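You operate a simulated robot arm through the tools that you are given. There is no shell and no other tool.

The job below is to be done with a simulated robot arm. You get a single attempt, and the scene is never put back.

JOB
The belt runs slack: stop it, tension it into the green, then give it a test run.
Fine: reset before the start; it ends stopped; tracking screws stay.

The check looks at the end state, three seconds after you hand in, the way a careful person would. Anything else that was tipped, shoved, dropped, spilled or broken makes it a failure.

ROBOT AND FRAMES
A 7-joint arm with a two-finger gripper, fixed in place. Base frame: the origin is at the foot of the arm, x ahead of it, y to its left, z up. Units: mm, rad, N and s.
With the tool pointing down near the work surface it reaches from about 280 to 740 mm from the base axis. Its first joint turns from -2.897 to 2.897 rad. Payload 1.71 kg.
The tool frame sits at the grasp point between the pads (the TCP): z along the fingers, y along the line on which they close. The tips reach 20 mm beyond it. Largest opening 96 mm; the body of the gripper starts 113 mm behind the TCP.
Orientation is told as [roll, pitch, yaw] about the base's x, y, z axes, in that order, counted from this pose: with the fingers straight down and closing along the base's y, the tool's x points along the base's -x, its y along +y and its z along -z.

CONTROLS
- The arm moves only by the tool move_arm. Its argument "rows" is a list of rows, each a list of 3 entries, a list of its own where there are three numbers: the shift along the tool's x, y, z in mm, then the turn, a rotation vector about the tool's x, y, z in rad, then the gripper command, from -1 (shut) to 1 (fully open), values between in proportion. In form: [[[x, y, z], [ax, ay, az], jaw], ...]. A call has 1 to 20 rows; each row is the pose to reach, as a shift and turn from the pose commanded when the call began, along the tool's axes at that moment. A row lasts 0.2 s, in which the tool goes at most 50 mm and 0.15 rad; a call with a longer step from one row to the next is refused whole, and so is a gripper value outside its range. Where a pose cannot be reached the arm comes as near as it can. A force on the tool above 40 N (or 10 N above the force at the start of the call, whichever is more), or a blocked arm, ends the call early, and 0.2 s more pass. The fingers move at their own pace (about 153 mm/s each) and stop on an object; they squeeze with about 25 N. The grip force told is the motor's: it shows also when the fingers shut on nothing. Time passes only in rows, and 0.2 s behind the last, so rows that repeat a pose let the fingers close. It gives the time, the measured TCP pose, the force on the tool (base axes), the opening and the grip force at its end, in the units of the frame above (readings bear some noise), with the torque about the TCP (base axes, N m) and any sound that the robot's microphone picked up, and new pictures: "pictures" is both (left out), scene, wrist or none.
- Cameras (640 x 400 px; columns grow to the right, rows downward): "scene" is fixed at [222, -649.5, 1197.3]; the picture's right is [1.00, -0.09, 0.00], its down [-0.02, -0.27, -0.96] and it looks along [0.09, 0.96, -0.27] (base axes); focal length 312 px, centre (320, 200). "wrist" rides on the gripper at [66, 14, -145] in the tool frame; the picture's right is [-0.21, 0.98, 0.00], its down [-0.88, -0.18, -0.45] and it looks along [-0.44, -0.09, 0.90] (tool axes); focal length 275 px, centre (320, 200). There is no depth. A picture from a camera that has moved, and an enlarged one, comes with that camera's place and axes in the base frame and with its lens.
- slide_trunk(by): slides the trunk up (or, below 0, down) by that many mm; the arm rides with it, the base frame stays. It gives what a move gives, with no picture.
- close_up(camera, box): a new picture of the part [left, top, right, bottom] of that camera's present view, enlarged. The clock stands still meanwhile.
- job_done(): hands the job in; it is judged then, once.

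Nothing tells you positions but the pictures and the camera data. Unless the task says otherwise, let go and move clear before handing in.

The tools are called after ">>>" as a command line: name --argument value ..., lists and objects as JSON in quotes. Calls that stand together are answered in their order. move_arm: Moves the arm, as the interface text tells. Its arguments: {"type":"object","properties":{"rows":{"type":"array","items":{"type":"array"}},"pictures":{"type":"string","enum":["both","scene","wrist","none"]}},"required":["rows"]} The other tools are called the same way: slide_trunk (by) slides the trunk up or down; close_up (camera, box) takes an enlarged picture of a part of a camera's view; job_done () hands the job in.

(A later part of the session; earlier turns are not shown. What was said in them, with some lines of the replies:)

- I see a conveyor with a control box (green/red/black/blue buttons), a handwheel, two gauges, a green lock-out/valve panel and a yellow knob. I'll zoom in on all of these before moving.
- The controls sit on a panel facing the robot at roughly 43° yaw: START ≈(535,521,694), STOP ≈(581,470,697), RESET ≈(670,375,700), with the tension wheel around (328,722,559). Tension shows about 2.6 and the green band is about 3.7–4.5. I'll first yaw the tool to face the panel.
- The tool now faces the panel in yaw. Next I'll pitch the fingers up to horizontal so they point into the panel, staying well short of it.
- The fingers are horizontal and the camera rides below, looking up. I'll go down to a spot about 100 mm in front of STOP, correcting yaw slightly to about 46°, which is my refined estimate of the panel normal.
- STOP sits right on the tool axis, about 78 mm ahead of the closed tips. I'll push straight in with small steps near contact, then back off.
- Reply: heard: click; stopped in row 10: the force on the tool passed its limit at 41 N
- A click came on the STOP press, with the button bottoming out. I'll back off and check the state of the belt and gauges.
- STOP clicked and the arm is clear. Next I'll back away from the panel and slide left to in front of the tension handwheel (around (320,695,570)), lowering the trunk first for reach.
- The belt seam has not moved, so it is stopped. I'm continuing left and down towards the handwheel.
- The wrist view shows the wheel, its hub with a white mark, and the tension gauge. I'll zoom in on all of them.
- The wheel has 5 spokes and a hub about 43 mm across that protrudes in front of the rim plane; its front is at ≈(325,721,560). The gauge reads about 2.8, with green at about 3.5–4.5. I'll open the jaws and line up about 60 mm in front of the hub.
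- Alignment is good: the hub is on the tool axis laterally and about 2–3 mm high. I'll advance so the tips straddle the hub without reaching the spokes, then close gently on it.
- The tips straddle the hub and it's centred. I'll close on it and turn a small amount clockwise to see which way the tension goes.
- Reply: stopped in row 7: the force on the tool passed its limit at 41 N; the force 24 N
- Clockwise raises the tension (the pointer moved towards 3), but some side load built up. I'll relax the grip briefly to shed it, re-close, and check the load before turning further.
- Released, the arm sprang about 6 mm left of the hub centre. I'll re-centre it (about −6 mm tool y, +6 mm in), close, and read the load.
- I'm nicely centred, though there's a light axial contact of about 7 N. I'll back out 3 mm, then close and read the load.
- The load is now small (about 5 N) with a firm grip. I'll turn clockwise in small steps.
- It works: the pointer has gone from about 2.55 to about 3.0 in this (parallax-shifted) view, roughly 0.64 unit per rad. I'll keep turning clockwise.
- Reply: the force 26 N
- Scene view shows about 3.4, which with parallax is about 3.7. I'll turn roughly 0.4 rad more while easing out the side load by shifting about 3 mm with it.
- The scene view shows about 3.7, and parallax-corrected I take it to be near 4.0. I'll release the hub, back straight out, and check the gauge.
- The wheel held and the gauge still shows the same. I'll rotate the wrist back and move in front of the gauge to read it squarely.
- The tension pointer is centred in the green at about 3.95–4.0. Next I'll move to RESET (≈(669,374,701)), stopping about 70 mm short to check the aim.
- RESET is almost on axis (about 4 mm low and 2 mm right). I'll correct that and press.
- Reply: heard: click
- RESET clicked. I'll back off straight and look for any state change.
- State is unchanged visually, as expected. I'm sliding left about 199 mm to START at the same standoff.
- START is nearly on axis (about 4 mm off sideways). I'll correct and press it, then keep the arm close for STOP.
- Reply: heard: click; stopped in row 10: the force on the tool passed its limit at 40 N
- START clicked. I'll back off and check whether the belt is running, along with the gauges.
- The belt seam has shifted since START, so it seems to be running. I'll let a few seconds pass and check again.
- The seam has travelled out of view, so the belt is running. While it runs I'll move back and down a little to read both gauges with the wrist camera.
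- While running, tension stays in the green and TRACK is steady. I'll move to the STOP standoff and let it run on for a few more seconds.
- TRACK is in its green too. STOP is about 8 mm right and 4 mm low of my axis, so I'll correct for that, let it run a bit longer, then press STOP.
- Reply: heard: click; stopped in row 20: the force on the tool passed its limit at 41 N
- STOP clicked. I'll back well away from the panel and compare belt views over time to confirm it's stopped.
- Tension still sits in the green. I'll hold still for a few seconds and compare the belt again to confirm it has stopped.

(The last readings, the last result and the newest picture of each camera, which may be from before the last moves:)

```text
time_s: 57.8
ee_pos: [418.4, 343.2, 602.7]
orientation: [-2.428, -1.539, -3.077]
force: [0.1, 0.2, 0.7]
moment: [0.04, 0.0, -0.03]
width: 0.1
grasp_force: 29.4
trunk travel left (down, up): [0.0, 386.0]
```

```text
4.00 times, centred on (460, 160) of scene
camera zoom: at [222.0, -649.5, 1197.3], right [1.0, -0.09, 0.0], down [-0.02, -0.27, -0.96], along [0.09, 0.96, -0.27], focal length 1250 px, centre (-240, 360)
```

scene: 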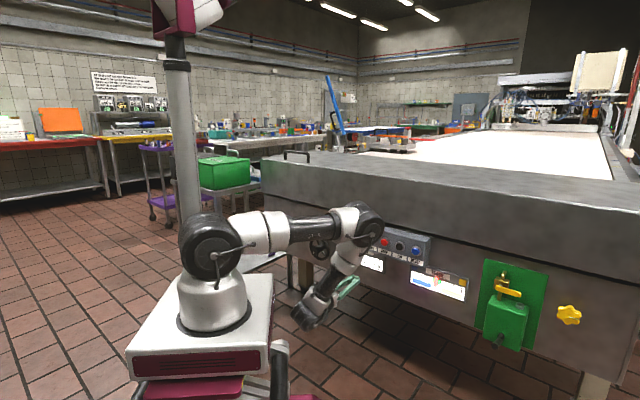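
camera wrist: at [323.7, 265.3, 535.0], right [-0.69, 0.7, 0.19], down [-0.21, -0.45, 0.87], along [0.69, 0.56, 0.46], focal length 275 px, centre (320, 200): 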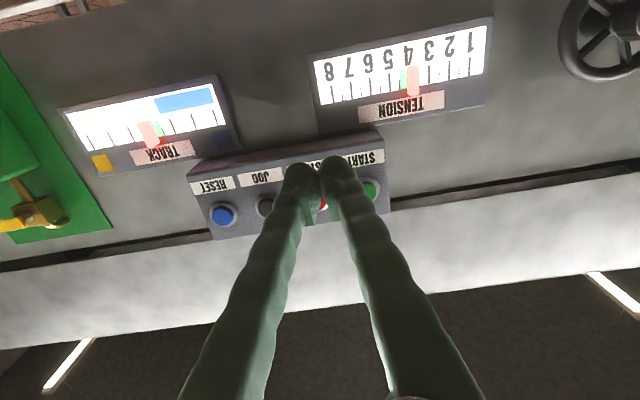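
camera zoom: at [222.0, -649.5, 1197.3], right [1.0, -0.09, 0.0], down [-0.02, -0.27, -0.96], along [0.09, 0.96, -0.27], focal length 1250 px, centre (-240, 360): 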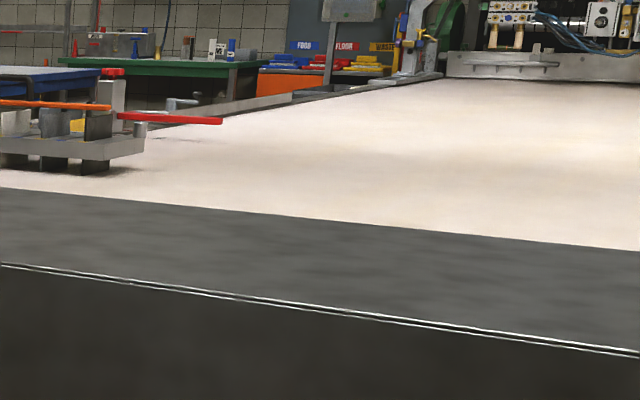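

The two views look identical. I'll do a high-zoom texture comparison over a short time as a last check that the belt is still.

>>> close_up --camera "scene" --box '[540, 130, 604, 170]'

>>> move_arm --rows '[[[0, 0, 0], [0, 0, 0], -1], [[0, 0, 0], [0, 0, 0], -1], [[0, 0, 0], [0, 0, 0], -1], [[0, 0, 0], [0, 0, 0], -1], [[0, 0, 0], [0, 0, 0], -1], [[0, 0, 0], [0, 0, 0], -1]]' --pictures "both"

>>> close_up --camera "scene" --box '[540, 130, 604, 170]'

```text
10.00 times, centred on (572, 150) of scene
camera zoom: at [222.0, -649.5, 1197.3], right [1.0, -0.09, 0.0], down [-0.02, -0.27, -0.96], along [0.09, 0.96, -0.27], focal length 3125 px, centre (-2200, 700)
```

zoom: 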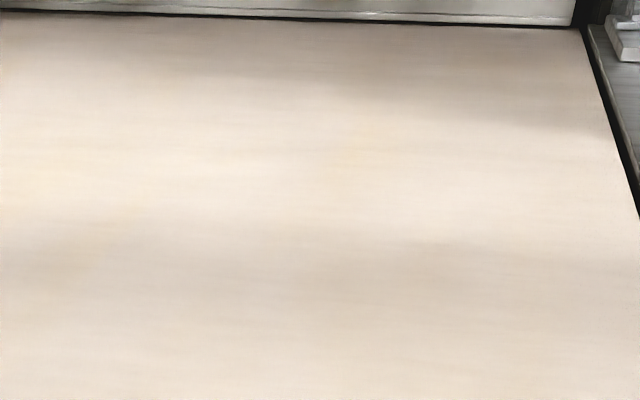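

```text
time_s: 59.2
ee_pos: [419.4, 344.2, 602.2]
orientation: [-2.428, -1.54, -3.078]
force: [0.1, -0.4, 0.9]
moment: [-0.03, -0.01, -0.01]
width: 0.1
grasp_force: 30.0
trunk travel left (down, up): [0.0, 386.0]
camera wrist: at [309.3, 251.7, 534.4], right [-0.69, 0.7, 0.19], down [-0.21, -0.45, 0.87], along [0.69, 0.56, 0.46], focal length 275 px, centre (320, 200)
```

scene: 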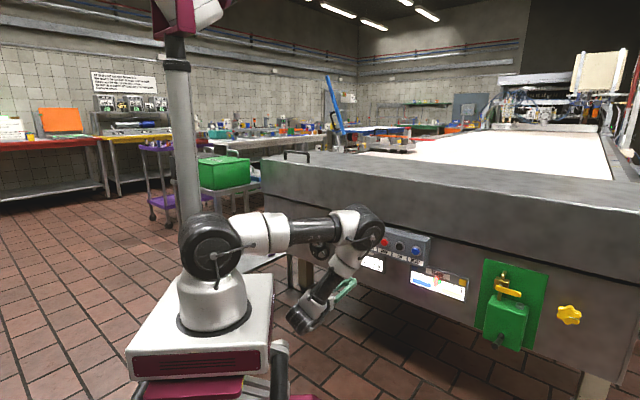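
wrist: 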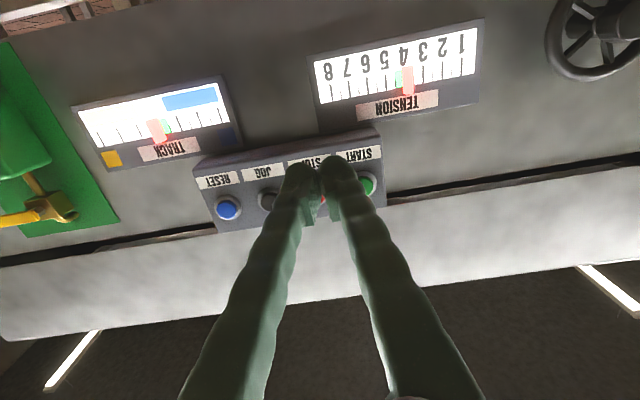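

```text
10.00 times, centred on (572, 150) of scene
camera zoom: at [222.0, -649.5, 1197.3], right [1.0, -0.09, 0.0], down [-0.02, -0.27, -0.96], along [0.09, 0.96, -0.27], focal length 3125 px, centre (-2200, 700)
```

zoom: 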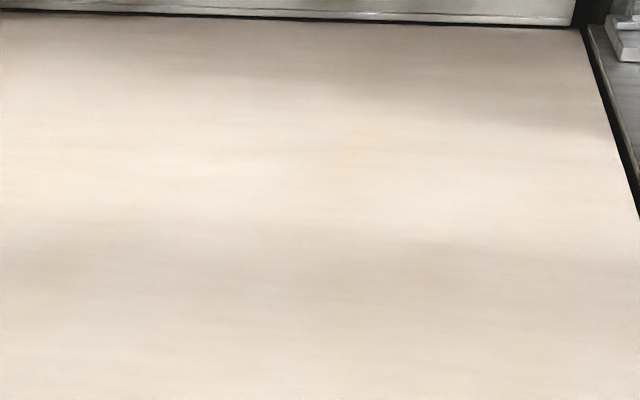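

The belt views match, STOP clicked just as it did the first time, and tension (about 3.9–4.0) and TRACK both sit in their green bands. The tracking screws were never touched and the arm is clear of the machine, so I'm handing in.

>>> job_done

```text
The job is handed in.
```

The belt is tensioned into the green, has had its test run, and I've pressed STOP to leave it stopped. I've handed the job in, but I couldn't fully confirm by eye that the belt is still.

1. **Stopped:** I pressed STOP and heard it click. The belt seam then stayed put while I worked on the tension.
2. **Tensioned:** I turned the handwheel clockwise until the tension gauge read about 3.9–4.0. The green band is about 3.5–4.5, and the reading held there after the run.
3. **Test run:** I pressed RESET, then START, and each clicked. The seam moved out of view, so the belt was running. I let it run about 12 seconds, with both the tension and tracking gauges in their green bands.
4. **Stopped again:** I pressed STOP and heard the same click as the first time. By then the seam was out of sight, so I compared close-ups of the belt taken a few seconds apart. They look the same, but the belt's surface is too plain for that to prove it.

I didn't touch either tracking screw, the JOG button or the green lock panel. The arm is clear of the machine, and the robot's trunk is 50 mm lower than where it started.
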